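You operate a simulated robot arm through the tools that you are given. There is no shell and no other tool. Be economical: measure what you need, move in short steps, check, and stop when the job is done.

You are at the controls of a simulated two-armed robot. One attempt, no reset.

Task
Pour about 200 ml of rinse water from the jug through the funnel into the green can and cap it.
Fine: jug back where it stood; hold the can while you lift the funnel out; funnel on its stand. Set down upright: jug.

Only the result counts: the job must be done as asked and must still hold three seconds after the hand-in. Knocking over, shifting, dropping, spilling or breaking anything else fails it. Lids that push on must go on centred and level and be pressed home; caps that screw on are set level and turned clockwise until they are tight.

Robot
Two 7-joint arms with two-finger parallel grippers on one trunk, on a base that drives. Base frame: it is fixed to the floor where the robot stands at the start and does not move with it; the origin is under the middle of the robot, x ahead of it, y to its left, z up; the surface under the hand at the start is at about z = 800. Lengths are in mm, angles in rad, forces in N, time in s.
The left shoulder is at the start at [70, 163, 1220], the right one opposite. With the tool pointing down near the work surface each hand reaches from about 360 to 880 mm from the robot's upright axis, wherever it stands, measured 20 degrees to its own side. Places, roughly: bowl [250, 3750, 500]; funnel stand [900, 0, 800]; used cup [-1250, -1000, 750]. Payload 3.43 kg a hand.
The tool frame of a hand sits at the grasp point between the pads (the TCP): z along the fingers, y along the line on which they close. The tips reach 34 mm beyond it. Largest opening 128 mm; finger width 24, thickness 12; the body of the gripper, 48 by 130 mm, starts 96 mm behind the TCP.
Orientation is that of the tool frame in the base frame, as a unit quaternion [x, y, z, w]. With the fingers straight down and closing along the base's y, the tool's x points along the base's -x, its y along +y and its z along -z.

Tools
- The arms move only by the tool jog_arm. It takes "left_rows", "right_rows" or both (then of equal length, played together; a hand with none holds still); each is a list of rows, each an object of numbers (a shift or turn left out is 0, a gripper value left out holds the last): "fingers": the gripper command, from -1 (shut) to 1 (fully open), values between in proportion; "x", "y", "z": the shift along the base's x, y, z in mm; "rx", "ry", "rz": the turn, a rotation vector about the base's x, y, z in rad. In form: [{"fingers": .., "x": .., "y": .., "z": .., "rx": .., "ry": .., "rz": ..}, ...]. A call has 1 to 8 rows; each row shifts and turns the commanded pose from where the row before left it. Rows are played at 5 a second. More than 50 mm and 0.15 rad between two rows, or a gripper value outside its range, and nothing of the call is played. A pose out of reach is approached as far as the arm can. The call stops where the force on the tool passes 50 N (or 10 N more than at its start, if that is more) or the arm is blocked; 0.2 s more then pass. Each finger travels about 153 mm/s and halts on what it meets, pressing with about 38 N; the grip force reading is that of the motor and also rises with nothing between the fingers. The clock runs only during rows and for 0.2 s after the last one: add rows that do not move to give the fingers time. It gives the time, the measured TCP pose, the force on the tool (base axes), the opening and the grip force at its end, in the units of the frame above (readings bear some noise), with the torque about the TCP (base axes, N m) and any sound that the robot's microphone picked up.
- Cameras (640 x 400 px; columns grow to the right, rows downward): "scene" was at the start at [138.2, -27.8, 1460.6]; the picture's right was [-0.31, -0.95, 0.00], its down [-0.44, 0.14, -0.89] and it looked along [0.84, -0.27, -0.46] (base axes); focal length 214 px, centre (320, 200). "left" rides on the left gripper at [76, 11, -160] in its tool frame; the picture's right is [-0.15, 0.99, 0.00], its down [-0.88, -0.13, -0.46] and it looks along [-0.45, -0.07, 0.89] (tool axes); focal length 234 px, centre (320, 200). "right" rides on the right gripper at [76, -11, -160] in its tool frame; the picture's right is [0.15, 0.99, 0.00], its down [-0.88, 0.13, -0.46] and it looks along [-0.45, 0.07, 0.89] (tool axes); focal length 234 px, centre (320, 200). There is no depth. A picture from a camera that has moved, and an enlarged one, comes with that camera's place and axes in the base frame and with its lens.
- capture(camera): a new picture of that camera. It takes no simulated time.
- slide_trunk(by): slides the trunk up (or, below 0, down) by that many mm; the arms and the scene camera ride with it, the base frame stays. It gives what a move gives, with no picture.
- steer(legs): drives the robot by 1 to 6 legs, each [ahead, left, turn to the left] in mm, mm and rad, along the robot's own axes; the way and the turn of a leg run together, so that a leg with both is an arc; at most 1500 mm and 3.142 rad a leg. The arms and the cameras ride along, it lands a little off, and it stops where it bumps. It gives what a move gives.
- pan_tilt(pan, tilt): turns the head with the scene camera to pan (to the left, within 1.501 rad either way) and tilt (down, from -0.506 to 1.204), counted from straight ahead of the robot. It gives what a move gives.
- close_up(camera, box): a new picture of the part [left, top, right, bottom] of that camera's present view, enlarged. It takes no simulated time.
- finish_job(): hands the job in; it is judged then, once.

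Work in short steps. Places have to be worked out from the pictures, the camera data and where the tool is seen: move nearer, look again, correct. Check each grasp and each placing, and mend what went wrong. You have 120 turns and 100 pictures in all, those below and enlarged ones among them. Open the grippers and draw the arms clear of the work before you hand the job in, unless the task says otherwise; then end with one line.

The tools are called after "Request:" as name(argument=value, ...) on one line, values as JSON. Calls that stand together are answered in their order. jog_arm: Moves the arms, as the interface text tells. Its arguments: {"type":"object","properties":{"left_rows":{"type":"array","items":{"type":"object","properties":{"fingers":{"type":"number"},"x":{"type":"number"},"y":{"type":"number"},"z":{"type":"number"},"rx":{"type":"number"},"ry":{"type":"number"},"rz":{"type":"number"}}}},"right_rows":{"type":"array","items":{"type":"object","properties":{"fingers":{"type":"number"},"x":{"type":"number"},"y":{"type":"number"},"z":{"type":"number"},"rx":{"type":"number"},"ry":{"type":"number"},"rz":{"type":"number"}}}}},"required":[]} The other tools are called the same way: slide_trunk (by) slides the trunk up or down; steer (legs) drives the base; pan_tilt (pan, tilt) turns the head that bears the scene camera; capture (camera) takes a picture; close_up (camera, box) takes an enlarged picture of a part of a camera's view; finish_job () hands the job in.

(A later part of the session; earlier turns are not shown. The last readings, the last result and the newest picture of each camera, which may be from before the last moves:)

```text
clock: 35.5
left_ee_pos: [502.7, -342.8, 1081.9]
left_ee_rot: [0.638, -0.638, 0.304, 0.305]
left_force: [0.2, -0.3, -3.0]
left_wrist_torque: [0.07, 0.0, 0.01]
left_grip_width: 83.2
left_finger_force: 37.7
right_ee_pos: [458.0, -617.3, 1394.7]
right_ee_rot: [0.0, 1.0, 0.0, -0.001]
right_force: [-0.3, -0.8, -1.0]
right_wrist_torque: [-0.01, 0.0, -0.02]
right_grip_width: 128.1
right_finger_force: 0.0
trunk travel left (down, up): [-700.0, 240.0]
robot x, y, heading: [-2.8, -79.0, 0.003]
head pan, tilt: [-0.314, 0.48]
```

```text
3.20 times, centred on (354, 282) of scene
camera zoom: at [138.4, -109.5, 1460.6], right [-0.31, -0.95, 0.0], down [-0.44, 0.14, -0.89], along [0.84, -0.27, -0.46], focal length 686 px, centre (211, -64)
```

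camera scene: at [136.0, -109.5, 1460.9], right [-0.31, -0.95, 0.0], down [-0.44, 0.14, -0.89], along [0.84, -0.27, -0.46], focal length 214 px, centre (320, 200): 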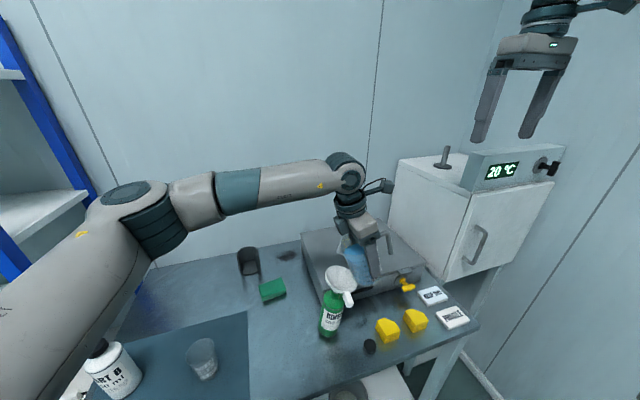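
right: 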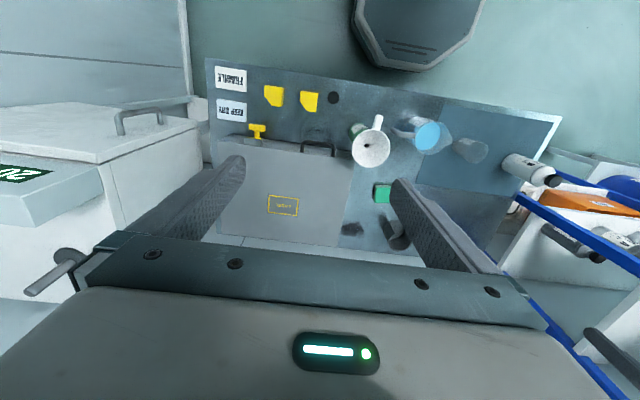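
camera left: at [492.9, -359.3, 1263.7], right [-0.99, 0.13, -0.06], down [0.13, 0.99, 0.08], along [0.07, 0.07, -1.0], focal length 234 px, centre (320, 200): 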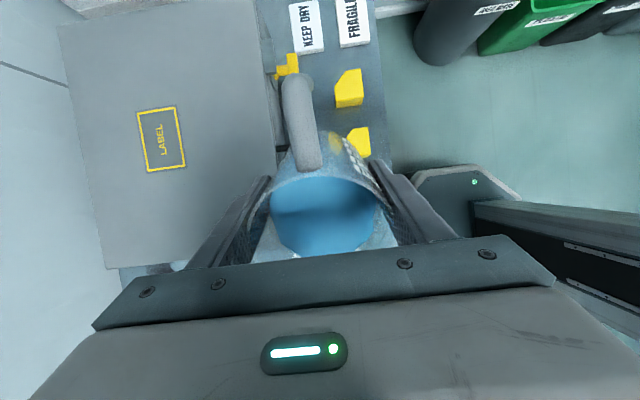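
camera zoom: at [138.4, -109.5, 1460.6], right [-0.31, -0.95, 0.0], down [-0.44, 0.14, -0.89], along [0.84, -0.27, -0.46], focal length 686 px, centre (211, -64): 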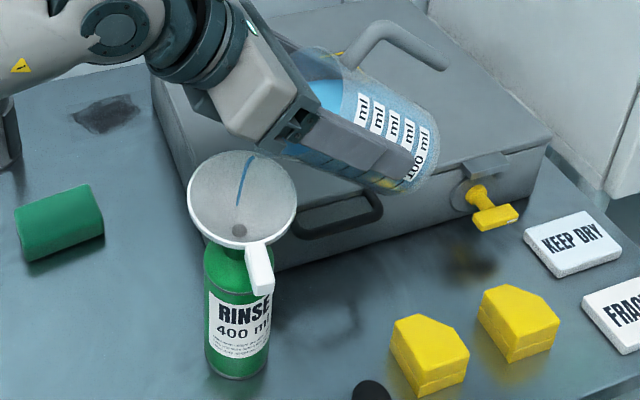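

It's flowing well and landing centrally. I'll let it settle at 0.89, then take a reading.

Request:
jog_arm(left_rows=[{}, {}, {}, {}, {}, {}, {}, {}])

Request:
jog_arm(left_rows=[{}, {}, {}, {}, {}, {}, {}, {}])

Request:
close_up(camera="scene", box=[300, 220, 384, 305])

```text
clock: 37.3
left_ee_pos: [503.5, -343.3, 1082.3]
left_ee_rot: [0.638, -0.638, 0.304, 0.305]
left_force: [-0.2, -0.8, -3.0]
left_wrist_torque: [0.07, -0.02, 0.03]
left_grip_width: 83.0
left_finger_force: 37.8
right_ee_pos: [457.0, -617.3, 1395.1]
right_ee_rot: [0.001, 1.0, 0.0, 0.0]
right_force: [-0.3, -0.3, -0.5]
right_wrist_torque: [0.0, 0.0, -0.02]
right_grip_width: 127.8
right_finger_force: 0.0
trunk travel left (down, up): [-700.0, 240.0]
robot x, y, heading: [-0.3, -80.9, 0.006]
head pan, tilt: [-0.314, 0.48]
```

```text
clock: 39.1
left_ee_pos: [503.1, -342.3, 1082.0]
left_ee_rot: [0.638, -0.638, 0.304, 0.305]
left_force: [-0.3, 0.0, -3.8]
left_wrist_torque: [0.01, 0.02, 0.01]
left_grip_width: 82.7
left_finger_force: 37.6
right_ee_pos: [457.0, -616.9, 1394.8]
right_ee_rot: [0.0, 1.0, 0.0, 0.0]
right_force: [-0.2, -0.4, 0.4]
right_wrist_torque: [0.0, -0.02, 0.0]
right_grip_width: 127.9
right_finger_force: 0.0
trunk travel left (down, up): [-700.0, 240.0]
robot x, y, heading: [-5.1, -79.7, -0.003]
head pan, tilt: [-0.314, 0.48]
```

```text
4.71 times, centred on (342, 262) of scene
camera zoom: at [138.4, -109.5, 1460.6], right [-0.31, -0.95, 0.0], down [-0.44, 0.14, -0.89], along [0.84, -0.27, -0.46], focal length 1009 px, centre (216, -94)
```

zoom: 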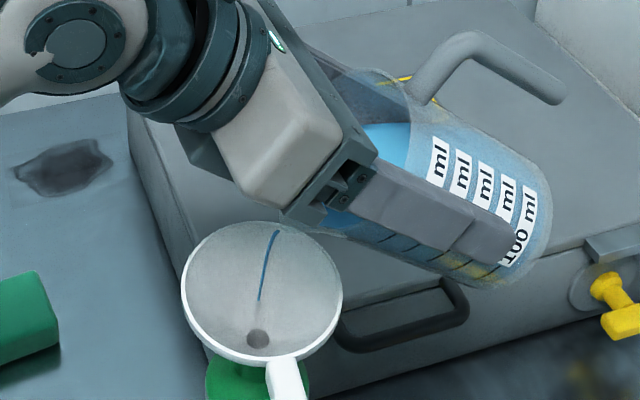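

The weight suggests roughly 120–170 ml has gone. I'll stand the jug up, raised clear, and read the level on the scale before deciding how much more to pour.

Request:
jog_arm(left_rows=[{"rx": 0.12, "z": 5}, {"rx": 0.12, "z": 15}, {"rx": 0.12, "z": 15}, {"rx": 0.12, "z": 15}, {"rx": 0.12, "z": 15}, {"rx": 0.12, "z": 10}, {"rx": 0.12}, {"rx": 0.05}])

Request:
jog_arm(left_rows=[{}, {}])

Request:
close_up(camera="scene", box=[330, 205, 420, 285])

Request:
capture(camera="left")

```text
clock: 40.9
left_ee_pos: [504.1, -345.0, 1157.0]
left_ee_rot: [0.707, -0.707, -0.001, 0.0]
left_force: [0.6, -0.8, -2.8]
left_wrist_torque: [0.01, 0.01, 0.01]
left_grip_width: 83.0
left_finger_force: 37.7
right_ee_pos: [458.4, -617.0, 1394.1]
right_ee_rot: [0.001, 1.0, 0.0, 0.0]
right_force: [-0.5, 0.1, -0.3]
right_wrist_torque: [0.01, -0.01, -0.02]
right_grip_width: 128.0
right_finger_force: 0.2
trunk travel left (down, up): [-700.0, 240.0]
robot x, y, heading: [2.0, -81.8, 0.001]
head pan, tilt: [-0.314, 0.48]
```

```text
clock: 41.5
left_ee_pos: [502.8, -344.1, 1157.4]
left_ee_rot: [0.707, -0.707, 0.0, 0.0]
left_force: [-0.2, 0.2, -3.4]
left_wrist_torque: [0.0, -0.01, 0.0]
left_grip_width: 83.4
left_finger_force: 37.6
right_ee_pos: [457.1, -616.4, 1394.6]
right_ee_rot: [0.001, 1.0, -0.001, 0.0]
right_force: [-0.1, 0.0, 0.0]
right_wrist_torque: [-0.04, 0.0, 0.01]
right_grip_width: 127.9
right_finger_force: 0.3
trunk travel left (down, up): [-700.0, 240.0]
robot x, y, heading: [-0.9, -82.2, 0.001]
head pan, tilt: [-0.314, 0.48]
```

```text
5.00 times, centred on (375, 245) of scene
camera zoom: at [138.4, -109.5, 1460.6], right [-0.31, -0.95, 0.0], down [-0.44, 0.14, -0.89], along [0.84, -0.27, -0.46], focal length 1072 px, centre (45, -25)
```

zoom: 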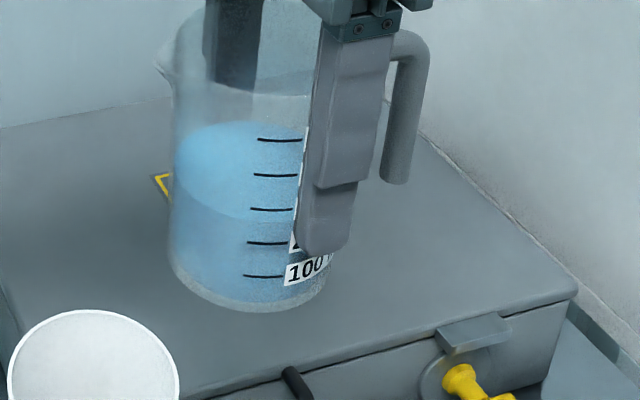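

```text
64 pictures are left
camera left: at [492.8, -420.0, 1316.5], right [-0.99, 0.15, 0.0], down [0.13, 0.88, 0.46], along [0.07, 0.45, -0.89], focal length 234 px, centre (320, 200)
```

left: 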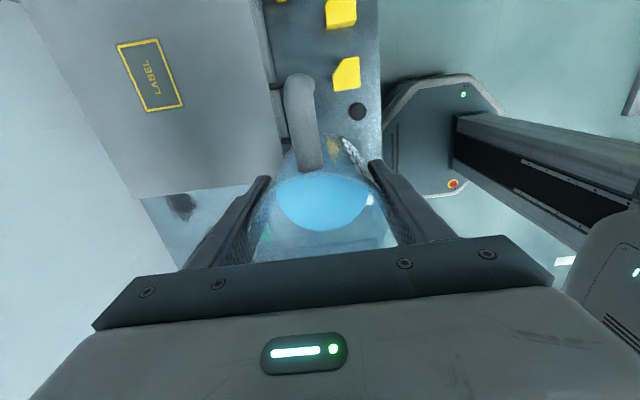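

The front waterline now seems near the 300 mark. I'll zoom in to be sure.

Request:
close_up(camera="scene", box=[358, 225, 402, 270])

```text
8.89 times, centred on (380, 248) of scene
camera zoom: at [138.4, -109.5, 1460.6], right [-0.31, -0.95, 0.0], down [-0.44, 0.14, -0.89], along [0.84, -0.27, -0.46], focal length 1906 px, centre (-213, -222)
```

zoom: 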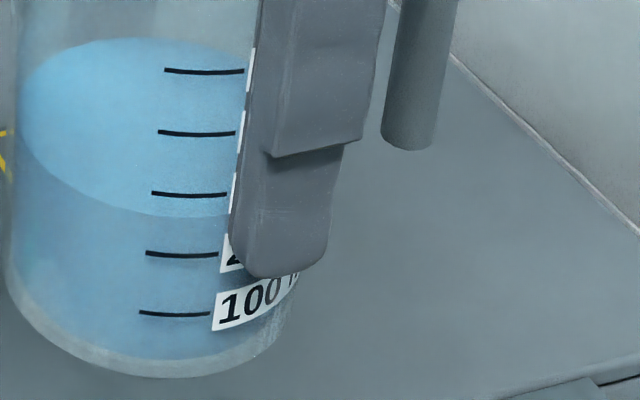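

The level now reads roughly 245–265 ml. My estimate of the starting level is 400–450, so I need a better number. I'll average several weight readings with the jug still.

Request:
jog_arm(left_rows=[{}])

Request:
jog_arm(left_rows=[{}])

Request:
jog_arm(left_rows=[{}])

Request:
jog_arm(left_rows=[{}])

Request:
jog_arm(left_rows=[{}])

Request:
jog_arm(left_rows=[{}])

```text
clock: 41.9
left_ee_pos: [503.9, -344.6, 1158.4]
left_ee_rot: [0.708, -0.706, 0.0, 0.001]
left_force: [0.6, 0.8, -3.8]
left_wrist_torque: [0.04, -0.03, -0.01]
left_grip_width: 82.9
left_finger_force: 38.1
right_ee_pos: [458.4, -617.4, 1394.2]
right_ee_rot: [0.001, 1.0, 0.0, 0.0]
right_force: [0.5, -0.3, -0.1]
right_wrist_torque: [0.0, 0.01, 0.01]
right_grip_width: 127.9
right_finger_force: 0.1
trunk travel left (down, up): [-700.0, 240.0]
robot x, y, heading: [-1.2, -81.1, 0.004]
head pan, tilt: [-0.314, 0.48]
```

```text
clock: 42.3
left_ee_pos: [503.4, -343.9, 1156.8]
left_ee_rot: [0.708, -0.706, 0.0, 0.0]
left_force: [0.1, -0.7, -4.2]
left_wrist_torque: [0.04, -0.02, 0.04]
left_grip_width: 83.2
left_finger_force: 37.8
right_ee_pos: [457.3, -617.9, 1394.7]
right_ee_rot: [0.001, 1.0, 0.0, -0.001]
right_force: [-0.2, 0.5, -0.3]
right_wrist_torque: [0.0, 0.0, -0.02]
right_grip_width: 128.0
right_finger_force: 0.1
trunk travel left (down, up): [-700.0, 240.0]
robot x, y, heading: [0.4, -78.5, 0.002]
head pan, tilt: [-0.314, 0.48]
```

```text
clock: 42.7
left_ee_pos: [503.2, -345.4, 1156.1]
left_ee_rot: [0.708, -0.706, 0.0, 0.001]
left_force: [0.5, 0.3, -4.1]
left_wrist_torque: [-0.01, -0.01, 0.01]
left_grip_width: 83.1
left_finger_force: 38.1
right_ee_pos: [458.5, -616.8, 1394.9]
right_ee_rot: [0.001, 1.0, 0.0, 0.0]
right_force: [0.4, -0.4, 0.0]
right_wrist_torque: [-0.03, 0.01, 0.02]
right_grip_width: 128.2
right_finger_force: 0.0
trunk travel left (down, up): [-700.0, 240.0]
robot x, y, heading: [-0.8, -84.2, 0.001]
head pan, tilt: [-0.314, 0.48]
```

```text
clock: 43.1
left_ee_pos: [504.0, -345.4, 1156.5]
left_ee_rot: [0.707, -0.707, 0.0, 0.001]
left_force: [0.0, -0.7, -4.7]
left_wrist_torque: [0.02, 0.03, 0.0]
left_grip_width: 83.1
left_finger_force: 38.1
right_ee_pos: [457.6, -617.1, 1395.2]
right_ee_rot: [0.001, 1.0, 0.0, 0.0]
right_force: [0.4, 0.6, 0.2]
right_wrist_torque: [-0.01, 0.01, -0.02]
right_grip_width: 128.0
right_finger_force: 0.0
trunk travel left (down, up): [-700.0, 240.0]
robot x, y, heading: [-0.8, -80.6, 0.001]
head pan, tilt: [-0.314, 0.48]
```

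```text
clock: 43.5
left_ee_pos: [503.1, -345.3, 1157.7]
left_ee_rot: [0.708, -0.707, 0.0, 0.0]
left_force: [-0.5, -0.3, -2.8]
left_wrist_torque: [0.02, 0.0, 0.01]
left_grip_width: 82.8
left_finger_force: 38.4
right_ee_pos: [458.4, -616.5, 1393.4]
right_ee_rot: [0.001, 1.0, -0.001, -0.001]
right_force: [-0.2, 0.5, 1.0]
right_wrist_torque: [0.03, 0.03, 0.03]
right_grip_width: 128.0
right_finger_force: 0.1
trunk travel left (down, up): [-700.0, 240.0]
robot x, y, heading: [-0.0, -81.7, -0.001]
head pan, tilt: [-0.314, 0.48]
```

```text
clock: 43.9
left_ee_pos: [503.0, -345.1, 1156.8]
left_ee_rot: [0.708, -0.706, 0.0, 0.0]
left_force: [0.5, 0.5, -3.8]
left_wrist_torque: [0.01, -0.03, 0.01]
left_grip_width: 83.1
left_finger_force: 37.8
right_ee_pos: [458.3, -616.7, 1394.3]
right_ee_rot: [0.001, 1.0, 0.0, 0.0]
right_force: [0.1, 0.0, 0.7]
right_wrist_torque: [0.01, 0.0, 0.0]
right_grip_width: 128.3
right_finger_force: 0.0
trunk travel left (down, up): [-700.0, 240.0]
robot x, y, heading: [-0.1, -83.4, 0.0]
head pan, tilt: [-0.314, 0.48]
```

The averages give about 130 ml poured by weight (4.92 N down to 3.64 N) and about 155 ml by level. Taking roughly 148 ml, I need about 50 ml more, which puts the level at the 200 mark. I'll go back to the pouring pose and on to about 0.95 rad.

Request:
jog_arm(left_rows=[{"rx": -0.12}, {"rx": -0.12}, {"rx": -0.12}, {"rx": -0.12, "z": -10}, {"rx": -0.12, "z": -20}, {"rx": -0.12, "z": -20}, {"rx": -0.1, "z": -15}, {"rx": -0.04, "z": -10}])

Request:
jog_arm(left_rows=[{"rx": -0.02}, {}, {"rx": -0.02}, {}, {"rx": -0.02}, {}, {"rx": -0.02}, {}])

Request:
jog_arm(left_rows=[{}, {}, {}, {}, {}, {}])

Request:
close_up(camera="scene", box=[290, 220, 418, 345])

```text
clock: 45.7
left_ee_pos: [505.1, -345.4, 1081.8]
left_ee_rot: [0.643, -0.642, 0.295, 0.296]
left_force: [-0.8, 0.3, -2.4]
left_wrist_torque: [0.05, 0.02, -0.01]
left_grip_width: 83.1
left_finger_force: 37.7
right_ee_pos: [458.0, -616.9, 1393.9]
right_ee_rot: [0.001, 1.0, 0.0, 0.0]
right_force: [0.2, 0.5, 0.4]
right_wrist_torque: [-0.01, 0.04, -0.03]
right_grip_width: 127.9
right_finger_force: 0.0
trunk travel left (down, up): [-700.0, 240.0]
robot x, y, heading: [-3.0, -84.0, -0.001]
head pan, tilt: [-0.314, 0.48]
```

```text
clock: 47.5
left_ee_pos: [504.4, -345.0, 1081.0]
left_ee_rot: [0.631, -0.63, 0.321, 0.321]
left_force: [0.7, -0.2, -2.5]
left_wrist_torque: [0.06, 0.0, 0.04]
left_grip_width: 83.2
left_finger_force: 38.0
right_ee_pos: [457.0, -616.3, 1393.9]
right_ee_rot: [0.001, 1.0, 0.0, 0.0]
right_force: [-0.2, 0.7, 0.5]
right_wrist_torque: [0.02, -0.04, 0.01]
right_grip_width: 128.0
right_finger_force: 0.0
trunk travel left (down, up): [-700.0, 240.0]
robot x, y, heading: [-2.1, -81.5, -0.001]
head pan, tilt: [-0.314, 0.48]
```

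```text
clock: 48.9
left_ee_pos: [503.4, -344.5, 1082.1]
left_ee_rot: [0.631, -0.63, 0.32, 0.32]
left_force: [-0.4, 0.0, -3.3]
left_wrist_torque: [0.05, -0.05, 0.01]
left_grip_width: 83.2
left_finger_force: 38.1
right_ee_pos: [458.6, -616.6, 1395.1]
right_ee_rot: [0.001, 1.0, 0.0, 0.0]
right_force: [0.3, 0.3, 0.6]
right_wrist_torque: [0.03, 0.04, -0.03]
right_grip_width: 128.0
right_finger_force: 0.0
trunk travel left (down, up): [-700.0, 240.0]
robot x, y, heading: [-3.8, -77.5, 0.006]
head pan, tilt: [-0.314, 0.48]
```

```text
3.20 times, centred on (354, 282) of scene
camera zoom: at [138.4, -109.5, 1460.6], right [-0.31, -0.95, 0.0], down [-0.44, 0.14, -0.89], along [0.84, -0.27, -0.46], focal length 686 px, centre (211, -64)
```

zoom: 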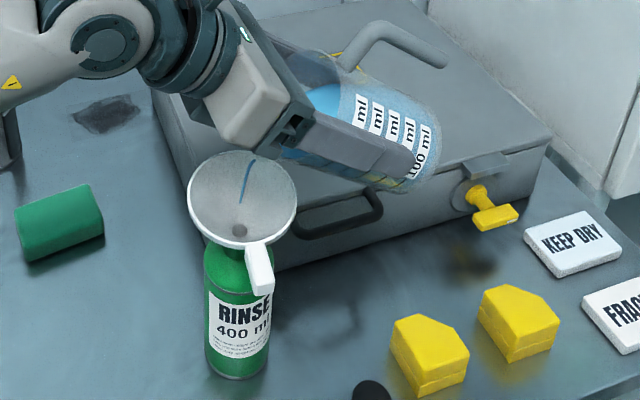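

It's flowing at 0.94 rad. I'll let it run about 1.6 s more, then stand the jug up and read the level.

Request:
jog_arm(left_rows=[{}, {}, {}, {}, {}, {}, {}, {}])

Request:
jog_arm(left_rows=[{"rx": 0.12, "z": 5}, {"rx": 0.12, "z": 15}, {"rx": 0.12, "z": 15}, {"rx": 0.12, "z": 15}, {"rx": 0.12, "z": 15}, {"rx": 0.12, "z": 10}, {"rx": 0.12}, {"rx": 0.1}])

Request:
jog_arm(left_rows=[{}, {}])

Request:
close_up(camera="scene", box=[358, 225, 402, 270])

Request:
close_up(camera="scene", box=[290, 220, 418, 345])

```text
clock: 50.7
left_ee_pos: [504.5, -342.9, 1081.1]
left_ee_rot: [-0.63, 0.63, -0.32, -0.321]
left_force: [0.5, -0.6, -3.4]
left_wrist_torque: [0.04, -0.03, -0.01]
left_grip_width: 83.2
left_finger_force: 38.5
right_ee_pos: [457.2, -615.8, 1393.8]
right_ee_rot: [0.001, 1.0, 0.0, 0.0]
right_force: [-0.6, 0.0, -0.3]
right_wrist_torque: [0.0, 0.0, -0.03]
right_grip_width: 128.0
right_finger_force: 0.0
trunk travel left (down, up): [-700.0, 240.0]
robot x, y, heading: [-4.2, -82.7, -0.0]
head pan, tilt: [-0.314, 0.48]
```

```text
clock: 52.5
left_ee_pos: [502.3, -346.9, 1157.4]
left_ee_rot: [0.708, -0.706, -0.001, -0.001]
left_force: [0.4, -0.6, -2.5]
left_wrist_torque: [0.02, -0.02, 0.0]
left_grip_width: 83.3
left_finger_force: 37.9
right_ee_pos: [456.7, -618.2, 1394.0]
right_ee_rot: [0.0, 1.0, 0.001, 0.0]
right_force: [-0.4, -0.3, 0.7]
right_wrist_torque: [0.02, 0.0, 0.03]
right_grip_width: 128.2
right_finger_force: 0.1
trunk travel left (down, up): [-700.0, 240.0]
robot x, y, heading: [-1.3, -82.2, 0.002]
head pan, tilt: [-0.314, 0.48]
```

```text
clock: 53.1
left_ee_pos: [501.3, -345.5, 1157.5]
left_ee_rot: [0.707, -0.707, 0.001, 0.0]
left_force: [0.0, 0.3, -3.0]
left_wrist_torque: [0.03, -0.05, -0.01]
left_grip_width: 82.9
left_finger_force: 38.1
right_ee_pos: [458.2, -616.5, 1394.0]
right_ee_rot: [0.001, 1.0, 0.001, 0.001]
right_force: [-0.8, -1.1, -0.9]
right_wrist_torque: [0.01, 0.01, -0.02]
right_grip_width: 127.9
right_finger_force: 0.0
trunk travel left (down, up): [-700.0, 240.0]
robot x, y, heading: [-2.8, -78.3, -0.0]
head pan, tilt: [-0.314, 0.48]
```

```text
8.89 times, centred on (380, 248) of scene
camera zoom: at [138.2, -109.9, 1460.6], right [-0.31, -0.95, 0.0], down [-0.44, 0.14, -0.89], along [0.84, -0.27, -0.46], focal length 1906 px, centre (-213, -222)
```

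zoom: 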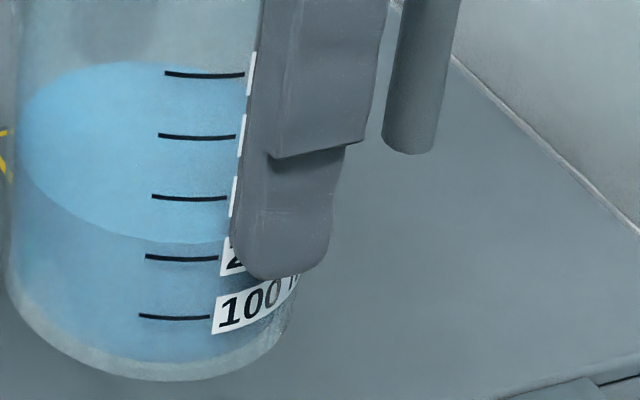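

```text
3.20 times, centred on (354, 282) of scene
camera zoom: at [138.2, -109.9, 1460.6], right [-0.31, -0.95, 0.0], down [-0.44, 0.14, -0.89], along [0.84, -0.27, -0.46], focal length 686 px, centre (211, -64)
```

zoom: 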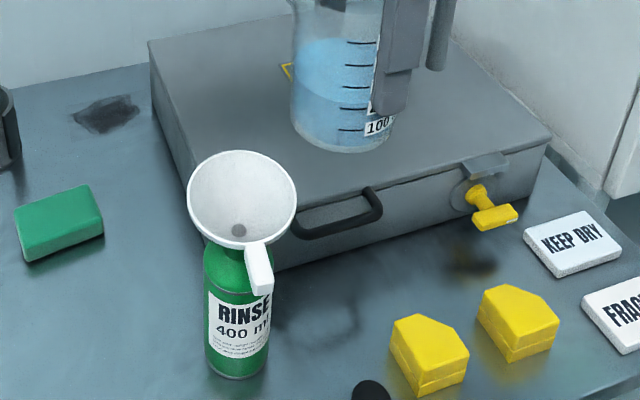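

The level now reads about 212 ml, so about 190–200 ml has been poured, which is good. Nothing was spilled. I'll carry the jug back over the funnel to its place at (478, -87).

Request:
jog_arm(left_rows=[{"y": 20}, {"y": 40}, {"y": 45}, {"y": 45}, {"y": 45}, {"x": -12, "y": 40}, {"x": -11, "y": 23}, {}])

Request:
jog_arm(left_rows=[{"z": -25}, {"z": -45}, {"z": -45}, {"z": -45}, {"z": -45}, {"z": -40}, {"z": -20}, {}])

Request:
capture(camera="scene")

```text
clock: 54.9
left_ee_pos: [481.4, -85.0, 1154.8]
left_ee_rot: [0.708, -0.706, 0.001, 0.0]
left_force: [-0.5, 0.7, -3.2]
left_wrist_torque: [-0.01, 0.01, -0.01]
left_grip_width: 82.9
left_finger_force: 38.1
right_ee_pos: [457.8, -615.5, 1394.9]
right_ee_rot: [0.001, 1.0, 0.001, 0.0]
right_force: [0.6, -0.7, 0.4]
right_wrist_torque: [0.0, 0.01, 0.0]
right_grip_width: 127.9
right_finger_force: 0.0
trunk travel left (down, up): [-700.0, 240.0]
robot x, y, heading: [0.8, -81.0, -0.003]
head pan, tilt: [-0.314, 0.48]
```

```text
clock: 56.7
left_ee_pos: [480.5, -85.5, 891.2]
left_ee_rot: [0.708, -0.707, 0.001, 0.0]
left_force: [0.3, 0.2, -2.9]
left_wrist_torque: [0.0, 0.02, -0.01]
left_grip_width: 82.9
left_finger_force: 38.2
right_ee_pos: [457.6, -615.0, 1393.6]
right_ee_rot: [0.001, 1.0, -0.001, 0.001]
right_force: [-0.1, 0.1, -1.2]
right_wrist_torque: [0.01, -0.02, -0.03]
right_grip_width: 127.8
right_finger_force: 0.1
trunk travel left (down, up): [-700.0, 240.0]
robot x, y, heading: [1.7, -80.3, -0.001]
head pan, tilt: [-0.314, 0.48]
```

```text
59 pictures are left
camera scene: at [138.2, -109.2, 1460.6], right [-0.31, -0.95, 0.0], down [-0.44, 0.14, -0.89], along [0.84, -0.27, -0.46], focal length 214 px, centre (320, 200)
```

scene: 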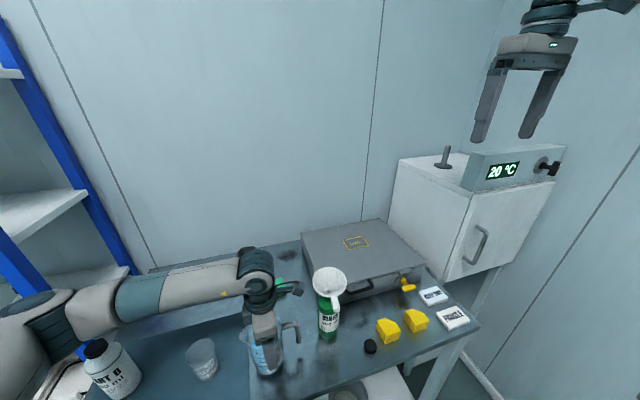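

The jug is over its place, 15 mm up. I'll lower it gently to contact.

Request:
jog_arm(left_rows=[{"x": -1, "y": -2, "z": -8}, {"z": -4}, {"z": -2}, {"z": -1}, {}])

```text
clock: 57.9
left_ee_pos: [480.9, -89.2, 877.7]
left_ee_rot: [0.708, -0.706, 0.0, 0.0]
left_force: [-0.3, -0.2, -3.9]
left_wrist_torque: [0.02, 0.0, 0.03]
left_grip_width: 83.3
left_finger_force: 38.3
right_ee_pos: [457.6, -617.1, 1395.4]
right_ee_rot: [0.001, 1.0, -0.001, 0.0]
right_force: [0.1, 0.3, 0.0]
right_wrist_torque: [0.01, -0.02, -0.03]
right_grip_width: 128.2
right_finger_force: 0.0
trunk travel left (down, up): [-700.0, 240.0]
robot x, y, heading: [-1.0, -81.7, 0.001]
head pan, tilt: [-0.314, 0.48]
```

There's no contact yet, so I'll go a millimetre at a time.

Request:
jog_arm(left_rows=[{"z": -1}, {"z": -1}, {}])

Request:
jog_arm(left_rows=[{"z": -0.7}, {}])

```text
clock: 58.7
left_ee_pos: [481.3, -89.0, 876.1]
left_ee_rot: [0.707, -0.707, 0.001, 0.0]
left_force: [1.8, 0.9, 11.3]
left_wrist_torque: [0.44, -0.46, -0.03]
left_grip_width: 83.0
left_finger_force: 37.6
right_ee_pos: [455.4, -616.1, 1394.3]
right_ee_rot: [0.001, 1.0, 0.001, 0.001]
right_force: [0.1, 0.3, -1.6]
right_wrist_torque: [-0.01, -0.02, -0.01]
right_grip_width: 127.9
right_finger_force: 0.0
trunk travel left (down, up): [-700.0, 240.0]
robot x, y, heading: [-1.1, -83.8, 0.001]
head pan, tilt: [-0.314, 0.48]
```

```text
clock: 59.3
left_ee_pos: [479.2, -89.0, 875.4]
left_ee_rot: [0.708, -0.706, 0.003, 0.0]
left_force: [3.4, -0.5, 25.5]
left_wrist_torque: [0.06, 0.12, 0.04]
left_grip_width: 83.2
left_finger_force: 38.2
right_ee_pos: [456.6, -617.0, 1394.5]
right_ee_rot: [0.001, 1.0, 0.0, 0.001]
right_force: [0.9, -0.6, -0.4]
right_wrist_torque: [-0.01, 0.0, 0.01]
right_grip_width: 128.0
right_finger_force: 0.1
trunk travel left (down, up): [-700.0, 240.0]
robot x, y, heading: [1.7, -81.5, -0.005]
head pan, tilt: [-0.314, 0.48]
```

It's seated. I'll relieve the press by 1 mm, open, and rise straight up.

Request:
jog_arm(left_rows=[{"z": 1}, {"fingers": 0.0}, {"fingers": 0.4}, {"fingers": 1}, {"fingers": 1}])

Request:
jog_arm(left_rows=[{"z": 25}, {"z": 45}, {"z": 45}, {"z": 48}, {"z": 48}, {"z": 48}, {"z": 20}, {}])

Request:
capture(camera="scene")

Request:
capture(camera="left")

```text
clock: 60.5
left_ee_pos: [479.9, -88.9, 874.1]
left_ee_rot: [0.708, -0.706, 0.0, 0.001]
left_force: [0.3, -0.3, 0.9]
left_wrist_torque: [-0.03, 0.0, 0.0]
left_grip_width: 127.8
left_finger_force: 0.1
right_ee_pos: [457.1, -616.1, 1394.5]
right_ee_rot: [0.001, 1.0, 0.001, -0.001]
right_force: [1.0, -0.7, 0.9]
right_wrist_torque: [-0.01, -0.01, 0.02]
right_grip_width: 127.9
right_finger_force: 0.1
trunk travel left (down, up): [-700.0, 240.0]
robot x, y, heading: [-1.8, -80.1, -0.0]
head pan, tilt: [-0.314, 0.48]
```

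```text
clock: 62.3
left_ee_pos: [483.1, -89.3, 1154.1]
left_ee_rot: [-0.707, 0.707, 0.0, 0.0]
left_force: [-0.8, 0.2, -0.2]
left_wrist_torque: [0.01, 0.0, -0.03]
left_grip_width: 128.1
left_finger_force: 0.1
right_ee_pos: [457.7, -616.2, 1393.5]
right_ee_rot: [0.001, 1.0, 0.0, 0.0]
right_force: [-0.1, 1.1, 0.1]
right_wrist_torque: [0.0, 0.0, -0.05]
right_grip_width: 127.9
right_finger_force: 0.0
trunk travel left (down, up): [-700.0, 240.0]
robot x, y, heading: [-2.4, -80.0, -0.005]
head pan, tilt: [-0.314, 0.48]
```

```text
58 pictures are left
camera scene: at [138.3, -109.2, 1460.6], right [-0.31, -0.95, 0.0], down [-0.44, 0.14, -0.89], along [0.84, -0.27, -0.46], focal length 214 px, centre (320, 200)
```

scene: 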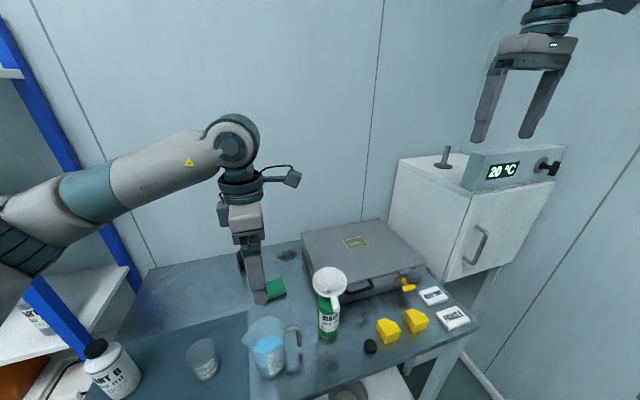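

```text
57 pictures are left
camera left: at [471.6, -163.8, 1313.7], right [-0.99, 0.15, 0.0], down [0.13, 0.88, 0.46], along [0.07, 0.45, -0.89], focal length 234 px, centre (320, 200)
```

left: 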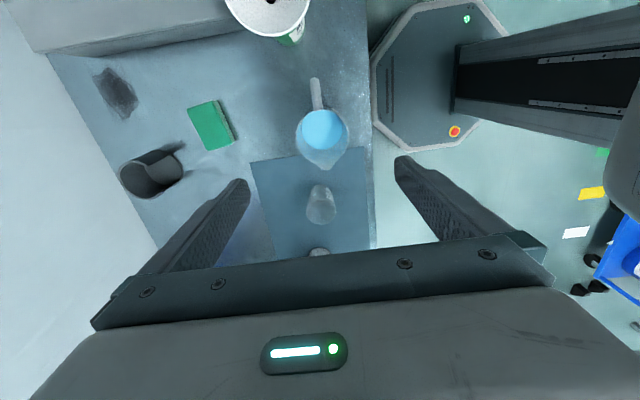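

The jug stands upright back in place. Next I'll look at the funnel, its tab and the stand in detail.

Request:
close_up(camera="left", box=[110, 130, 200, 205])

Request:
close_up(camera="scene", box=[295, 255, 385, 365])

```text
5.33 times, centred on (155, 168) of left
camera zoom: at [471.6, -163.8, 1313.7], right [-0.99, 0.15, 0.0], down [0.13, 0.88, 0.46], along [0.07, 0.45, -0.89], focal length 1249 px, centre (1200, 373)
```

zoom: 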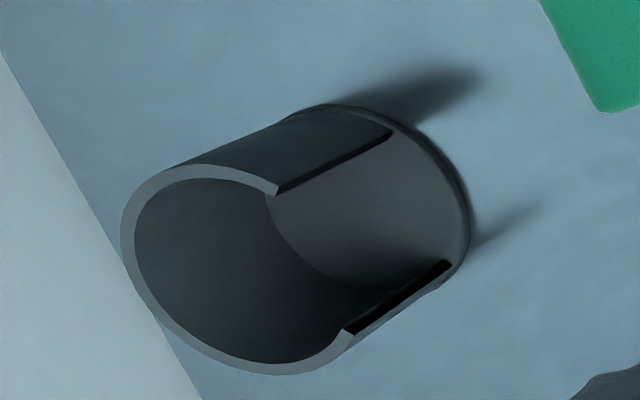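

```text
3.64 times, centred on (340, 310) of scene
camera zoom: at [138.3, -109.2, 1460.6], right [-0.31, -0.95, 0.0], down [-0.44, 0.14, -0.89], along [0.84, -0.27, -0.46], focal length 780 px, centre (247, -200)
```

zoom: 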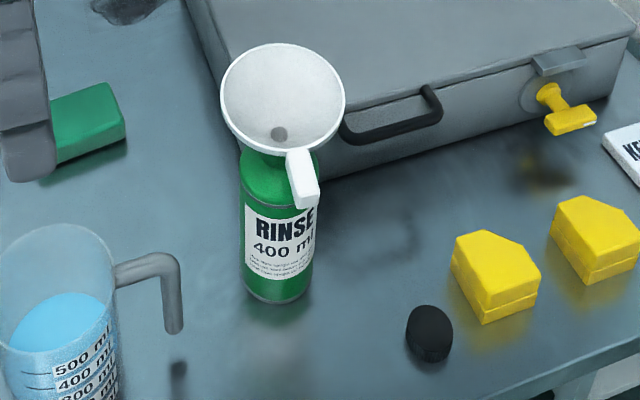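

The stand is an upright slotted tube at about (847, -43), its top at z about 890 and the slot facing -x. The funnel's tab runs along -x at y about -250, x 430–460, z about 1015. The right hand will hold the can: I'll turn it to close along x and tilt it to point toward +y.

Request:
jog_arm(right_rows=[{"x": 4, "y": 14, "z": -24, "rz": -0.1428, "fingers": 0.41}, {"x": 4, "y": 14, "z": -24, "rz": -0.1428}, {"x": 4, "y": 14, "z": -24, "rz": -0.1428}, {"x": 4, "y": 14, "z": -24, "rz": -0.1428}, {"x": 4, "y": 14, "z": -24, "rz": -0.1428}, {"x": 4, "y": 14, "z": -24, "rz": -0.1428}, {"x": 4, "y": 14, "z": -24, "rz": -0.1428}, {"x": 4, "y": 14, "z": -24, "rz": -0.1428}])

Request:
jog_arm(right_rows=[{"rz": -0.1428}, {"rz": -0.1428}, {"rz": -0.1428}, {"rx": 0.143}, {"rx": 0.143}, {"rx": 0.143}, {"rx": 0.143}, {"rx": 0.143}])

Request:
jog_arm(right_rows=[{"rx": 0.143}, {"rx": 0.142}, {}])

Request:
capture(camera="scene")

```text
clock: 64.1
left_ee_pos: [483.7, -87.7, 1153.4]
left_ee_rot: [-0.707, 0.708, -0.001, -0.001]
left_force: [-0.9, -0.1, 0.1]
left_wrist_torque: [0.01, 0.02, -0.02]
left_grip_width: 128.0
left_finger_force: 0.1
right_ee_pos: [490.5, -505.7, 1200.4]
right_ee_rot: [0.543, 0.84, 0.0, 0.0]
right_force: [-0.3, 0.2, 0.0]
right_wrist_torque: [0.0, 0.0, 0.02]
right_grip_width: 90.4
right_finger_force: 0.1
trunk travel left (down, up): [-700.0, 240.0]
robot x, y, heading: [-3.8, -80.4, 0.002]
head pan, tilt: [-0.314, 0.48]
```

```text
clock: 65.9
left_ee_pos: [482.7, -89.4, 1153.5]
left_ee_rot: [-0.707, 0.707, 0.001, -0.001]
left_force: [-0.4, -0.4, 0.3]
left_wrist_torque: [0.06, -0.02, 0.03]
left_grip_width: 128.1
left_finger_force: 0.1
right_ee_pos: [489.8, -505.7, 1202.4]
right_ee_rot: [0.663, 0.662, 0.248, -0.248]
right_force: [0.2, -0.2, 0.0]
right_wrist_torque: [0.02, 0.01, 0.04]
right_grip_width: 90.2
right_finger_force: 0.0
trunk travel left (down, up): [-700.0, 240.0]
robot x, y, heading: [-0.5, -87.8, -0.0]
head pan, tilt: [-0.314, 0.48]
```

```text
clock: 66.7
left_ee_pos: [481.9, -86.5, 1154.5]
left_ee_rot: [0.707, -0.707, 0.0, 0.0]
left_force: [-0.4, -1.0, -0.4]
left_wrist_torque: [-0.05, -0.01, 0.0]
left_grip_width: 127.8
left_finger_force: 0.1
right_ee_pos: [490.3, -503.5, 1204.6]
right_ee_rot: [0.621, 0.621, 0.338, -0.339]
right_force: [-0.3, 0.9, 0.1]
right_wrist_torque: [-0.01, -0.01, -0.01]
right_grip_width: 90.1
right_finger_force: 0.0
trunk travel left (down, up): [-700.0, 240.0]
robot x, y, heading: [1.3, -81.4, -0.002]
head pan, tilt: [-0.314, 0.48]
```

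```text
54 pictures are left
camera scene: at [137.7, -107.8, 1460.7], right [-0.31, -0.95, 0.0], down [-0.44, 0.14, -0.89], along [0.84, -0.27, -0.46], focal length 214 px, centre (320, 200)
```

scene: 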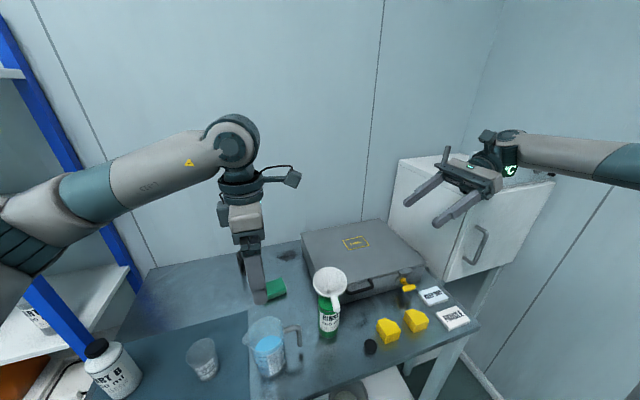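

The right hand is tilted as planned. I'll bring it to a stand-off along the approach line and look.

Request:
jog_arm(right_rows=[{"x": 2, "y": 18, "z": -37}, {"x": 2, "y": 18, "z": -37}, {"x": 2, "y": 18, "z": -37}, {"x": 2, "y": 18, "z": -37}, {"x": 2, "y": 18, "z": -37}, {"x": 2, "y": 18, "z": -37}, {"y": 17, "z": -36}, {}])

Request:
capture(camera="scene")

Request:
capture(camera="right")

```text
clock: 68.5
left_ee_pos: [481.7, -88.1, 1154.9]
left_ee_rot: [-0.707, 0.707, 0.001, 0.0]
left_force: [0.1, 0.3, 0.1]
left_wrist_torque: [0.04, -0.02, -0.01]
left_grip_width: 128.0
left_finger_force: 0.0
right_ee_pos: [496.5, -377.9, 955.6]
right_ee_rot: [0.622, 0.621, 0.338, -0.338]
right_force: [0.4, -0.1, -0.4]
right_wrist_torque: [-0.02, -0.02, 0.02]
right_grip_width: 90.4
right_finger_force: 0.1
right hand out of reach, approached as far as the arm can: row 7
trunk travel left (down, up): [-700.0, 240.0]
robot x, y, heading: [4.3, -85.9, -0.003]
head pan, tilt: [-0.314, 0.48]
```

```text
53 pictures are left
camera scene: at [137.6, -109.2, 1460.7], right [-0.31, -0.95, 0.0], down [-0.44, 0.14, -0.89], along [0.84, -0.27, -0.46], focal length 214 px, centre (320, 200)
```

scene: 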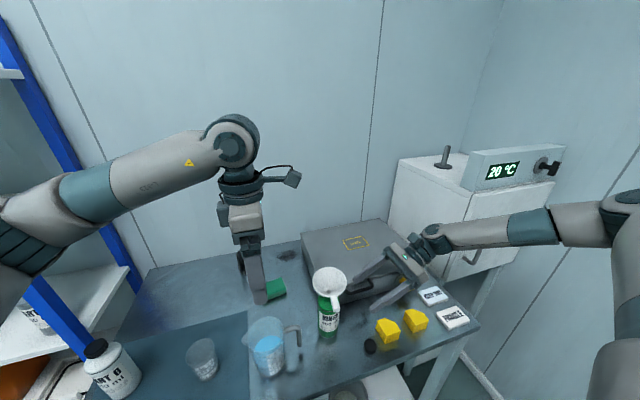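

```text
52 pictures are left
camera right: at [485.2, -470.7, 1104.5], right [0.99, 0.08, 0.12], down [0.13, -0.86, -0.49], along [0.07, 0.5, -0.86], focal length 234 px, centre (320, 200)
```

right: 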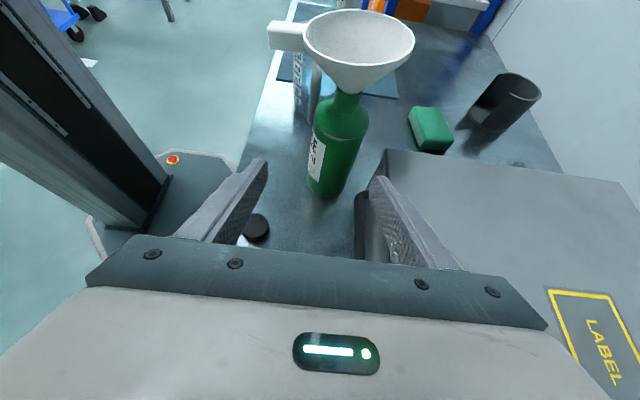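

The right arm runs out of reach just short of the stand-off. I'll raise the right hand a little and lower the trunk 120 mm to bring the shoulders down.

Request:
jog_arm(right_rows=[{"z": 40, "y": -10}, {"z": 40, "y": -10}, {}])

Request:
slide_trunk(by=-120)

Request:
jog_arm(right_rows=[{"x": 5, "z": 10}, {}])

Request:
capture(camera="scene")

```text
clock: 69.3
left_ee_pos: [482.0, -89.4, 1152.5]
left_ee_rot: [0.708, -0.706, 0.0, 0.001]
left_force: [-0.6, -0.6, 0.2]
left_wrist_torque: [0.0, -0.01, 0.02]
left_grip_width: 127.9
left_finger_force: 0.0
right_ee_pos: [495.5, -401.2, 1033.1]
right_ee_rot: [0.621, 0.62, 0.338, -0.34]
right_force: [0.3, 0.6, 0.2]
right_wrist_torque: [0.02, 0.04, 0.03]
right_grip_width: 90.3
right_finger_force: 0.0
trunk travel left (down, up): [-700.0, 240.0]
robot x, y, heading: [1.9, -79.9, -0.002]
head pan, tilt: [-0.314, 0.48]
```

```text
clock: 70.7
left_ee_pos: [480.6, -89.4, 1036.8]
left_ee_rot: [-0.706, 0.708, 0.001, 0.0]
left_force: [0.6, -0.5, 0.0]
left_wrist_torque: [-0.01, 0.03, 0.01]
left_grip_width: 128.1
left_finger_force: 0.0
right_ee_pos: [497.8, -399.5, 926.6]
right_ee_rot: [0.616, 0.622, 0.348, -0.335]
right_force: [-8.1, -4.1, 22.1]
right_wrist_torque: [0.38, -0.82, 0.03]
right_grip_width: 85.8
right_finger_force: 0.0
trunk travel left (down, up): [-582.0, 358.0]
robot x, y, heading: [0.2, -82.1, -0.004]
head pan, tilt: [-0.314, 0.48]
stopped: the force on the tool passed its limit at 55 N (the readings are from after the stop); the commanded pose is now the measured one
```

```text
clock: 71.3
left_ee_pos: [481.9, -90.1, 1035.3]
left_ee_rot: [0.708, -0.707, 0.001, 0.0]
left_force: [0.1, -0.3, -0.4]
left_wrist_torque: [-0.03, -0.02, 0.03]
left_grip_width: 128.2
left_finger_force: 0.1
right_ee_pos: [501.2, -400.0, 932.7]
right_ee_rot: [0.618, 0.621, 0.346, -0.336]
right_force: [0.3, -0.5, -0.2]
right_wrist_torque: [0.02, 0.02, -0.02]
right_grip_width: 90.2
right_finger_force: 0.1
trunk travel left (down, up): [-582.0, 358.0]
robot x, y, heading: [2.5, -82.4, 0.002]
head pan, tilt: [-0.314, 0.48]
```

```text
51 pictures are left
camera scene: at [137.6, -109.6, 1342.8], right [-0.31, -0.95, 0.0], down [-0.44, 0.14, -0.89], along [0.84, -0.28, -0.46], focal length 214 px, centre (320, 200)
```

scene: 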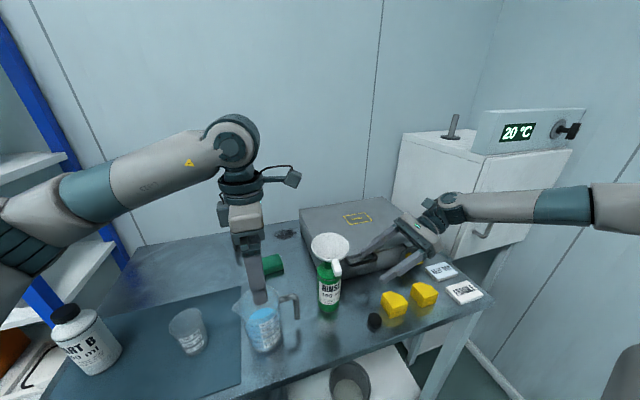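

The stop was a touch of about 55 N at the +x fingertip, around (545, -377, 897), which is the case handle. The hand is free again. I'll check that the case hasn't moved and look from the right camera.

Request:
capture(camera="right")

Request:
close_up(camera="scene", box=[290, 180, 500, 340])

```text
50 pictures are left
camera right: at [489.1, -495.0, 1080.7], right [0.99, 0.08, 0.14], down [0.13, -0.86, -0.5], along [0.08, 0.51, -0.86], focal length 234 px, centre (320, 200)
```

right: 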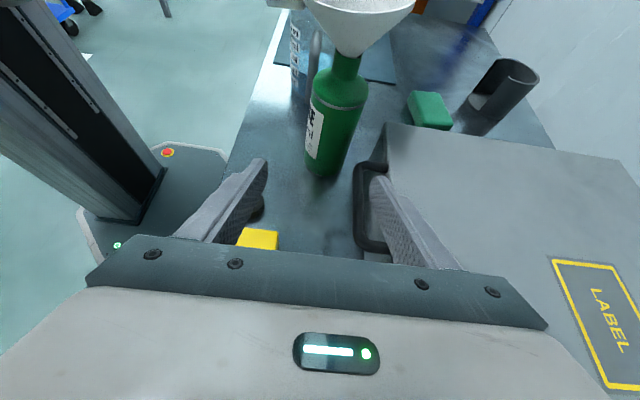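

```text
2.50 times, centred on (395, 260) of scene
camera zoom: at [137.6, -109.6, 1342.8], right [-0.31, -0.95, 0.0], down [-0.44, 0.14, -0.89], along [0.84, -0.28, -0.46], focal length 536 px, centre (132, 50)
```

zoom: 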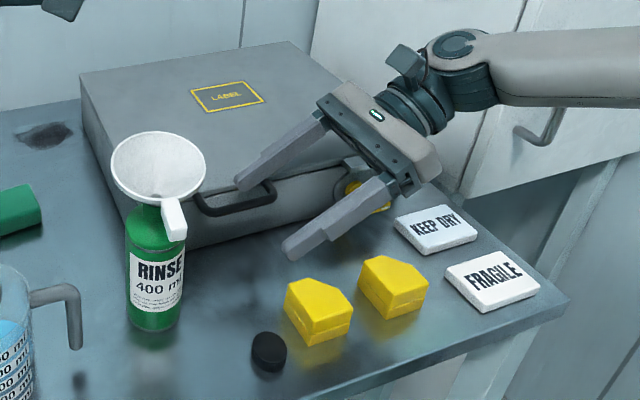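

The case hasn't moved. To pass clear of its handle I'll come in more from the robot's side: raise, yaw the right hand about 0.43 rad toward +x, narrow the opening, and move to a new stand-off.

Request:
jog_arm(right_rows=[{"z": 30, "fingers": 0.25}, {"z": 30, "x": -8, "y": 3, "rz": -0.1}, {"x": -10, "y": 8, "rz": -0.11}, {"x": -10, "y": 8, "rz": -0.11}, {"x": -10, "y": 8, "rz": -0.11}, {"x": -10, "y": 8}, {}])

Request:
capture(camera="right")

```text
clock: 72.9
left_ee_pos: [482.5, -89.4, 1035.9]
left_ee_rot: [-0.707, 0.708, -0.001, -0.001]
left_force: [0.6, 0.4, 0.1]
left_wrist_torque: [0.01, 0.01, 0.02]
left_grip_width: 128.0
left_finger_force: 0.0
right_ee_pos: [453.5, -367.1, 992.2]
right_ee_rot: [0.736, 0.475, 0.41, -0.254]
right_force: [0.3, 0.5, 0.1]
right_wrist_torque: [-0.01, 0.0, 0.0]
right_grip_width: 80.0
right_finger_force: 0.1
trunk travel left (down, up): [-582.0, 358.0]
robot x, y, heading: [-2.1, -81.3, -0.007]
head pan, tilt: [-0.314, 0.48]
```

```text
48 pictures are left
camera right: at [402.5, -445.6, 1140.6], right [0.93, -0.34, 0.14], down [-0.23, -0.83, -0.5], along [0.29, 0.43, -0.86], focal length 234 px, centre (320, 200)
```

right: 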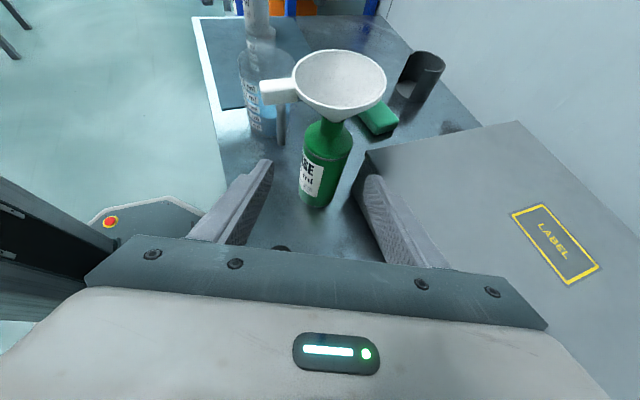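

The two cameras disagree slightly on the can, (503, -255) against (513, -260), but the hand is nearly lined up. I'll move halfway in and look again, where the error shrinks.

Request:
jog_arm(right_rows=[{"z": -30}, {"z": -25, "x": 4, "y": 8}, {"z": -15, "x": 10, "y": 22}, {"z": -10, "x": 10, "y": 22}, {}])

Request:
capture(camera="right")

Request:
close_up(camera="scene", box=[290, 210, 450, 340])

```text
clock: 74.1
left_ee_pos: [482.1, -90.0, 1038.0]
left_ee_rot: [-0.707, 0.707, 0.001, 0.0]
left_force: [-0.3, 0.1, 0.8]
left_wrist_torque: [0.0, -0.05, 0.0]
left_grip_width: 128.0
left_finger_force: 0.1
right_ee_pos: [478.2, -309.7, 912.2]
right_ee_rot: [0.736, 0.476, 0.409, -0.254]
right_force: [0.4, -0.5, -0.1]
right_wrist_torque: [0.02, 0.0, -0.05]
right_grip_width: 80.0
right_finger_force: 0.0
trunk travel left (down, up): [-582.0, 358.0]
robot x, y, heading: [5.3, -86.8, -0.0]
head pan, tilt: [-0.314, 0.48]
```

```text
47 pictures are left
camera right: at [427.3, -389.4, 1061.4], right [0.93, -0.34, 0.14], down [-0.23, -0.84, -0.5], along [0.29, 0.43, -0.86], focal length 234 px, centre (320, 200)
```

right: 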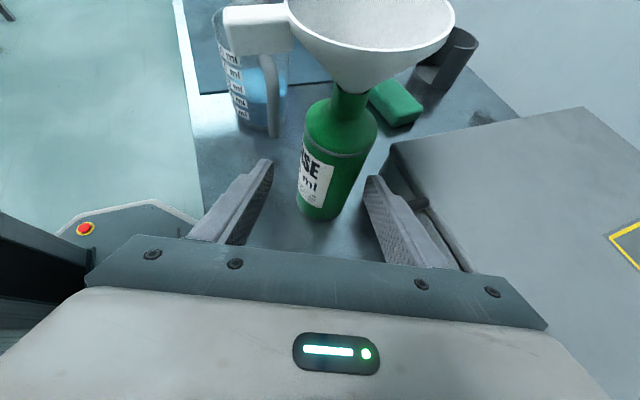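

```text
3.08 times, centred on (370, 275) of scene
camera zoom: at [137.3, -109.9, 1342.9], right [-0.31, -0.95, 0.0], down [-0.44, 0.14, -0.89], along [0.84, -0.28, -0.46], focal length 660 px, centre (166, -31)
```

zoom: 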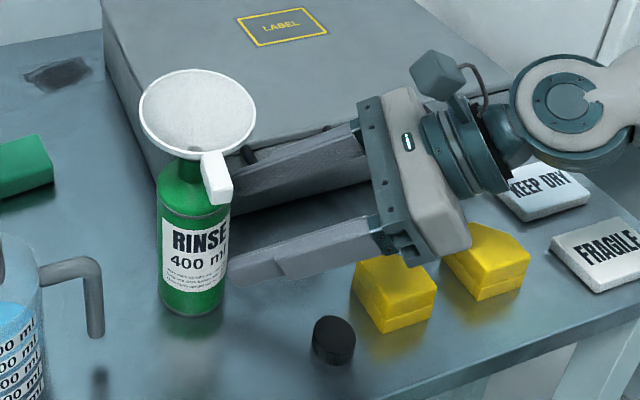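

The wrist camera shows the can about 9 mm toward the +x finger, so I'll shift across. Then I'll advance around the body while descending to z about 866.

Request:
jog_arm(right_rows=[{"x": 8, "y": -4}, {"x": 7, "y": 14, "z": -14}, {"x": 7, "y": 14, "z": -14}, {}])

Request:
capture(camera="right")

```text
clock: 75.1
left_ee_pos: [482.3, -89.0, 1036.9]
left_ee_rot: [-0.707, 0.707, 0.0, 0.0]
left_force: [0.1, 0.5, -0.6]
left_wrist_torque: [0.01, 0.01, 0.0]
left_grip_width: 128.0
left_finger_force: 0.0
right_ee_pos: [499.0, -289.8, 885.7]
right_ee_rot: [0.737, 0.474, 0.409, -0.253]
right_force: [-2.5, -0.3, -0.3]
right_wrist_torque: [0.03, -0.03, -0.11]
right_grip_width: 78.4
right_finger_force: 0.0
trunk travel left (down, up): [-582.0, 358.0]
robot x, y, heading: [1.3, -79.8, -0.002]
head pan, tilt: [-0.314, 0.48]
```

```text
45 pictures are left
camera right: at [448.5, -369.3, 1033.5], right [0.93, -0.34, 0.14], down [-0.23, -0.84, -0.5], along [0.29, 0.43, -0.86], focal length 234 px, centre (320, 200)
```

right: 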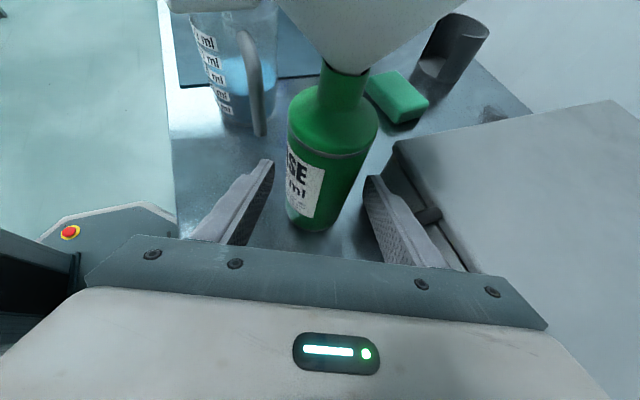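

The +x finger brushes the end of the case handle with about 2.5 N. I'll back off, yaw a further 0.22 rad toward +x, and narrow the opening to stay clear of it.

Request:
jog_arm(right_rows=[{"x": -10, "y": -8, "z": 10}, {"x": -8, "y": -4, "z": 4, "rz": -0.11, "fingers": 0.18}, {"rz": -0.11}, {}])

Request:
capture(camera="right")

```text
clock: 76.1
left_ee_pos: [481.4, -90.7, 1036.2]
left_ee_rot: [-0.707, 0.707, 0.001, 0.001]
left_force: [0.1, 0.0, 0.7]
left_wrist_torque: [-0.04, -0.02, -0.02]
left_grip_width: 128.1
left_finger_force: 0.0
right_ee_pos: [482.6, -304.1, 897.9]
right_ee_rot: [0.784, 0.391, 0.435, -0.208]
right_force: [-1.0, 0.4, -0.4]
right_wrist_torque: [-0.01, 0.02, -0.01]
right_grip_width: 75.5
right_finger_force: 0.1
trunk travel left (down, up): [-582.0, 358.0]
robot x, y, heading: [-0.9, -82.1, -0.001]
head pan, tilt: [-0.314, 0.48]
```

```text
44 pictures are left
camera right: at [415.0, -370.0, 1046.6], right [0.83, -0.54, 0.14], down [-0.41, -0.76, -0.5], along [0.37, 0.36, -0.86], focal length 234 px, centre (320, 200)
```

right: 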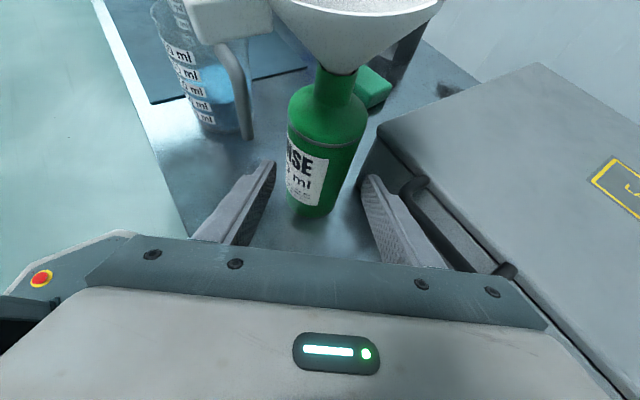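

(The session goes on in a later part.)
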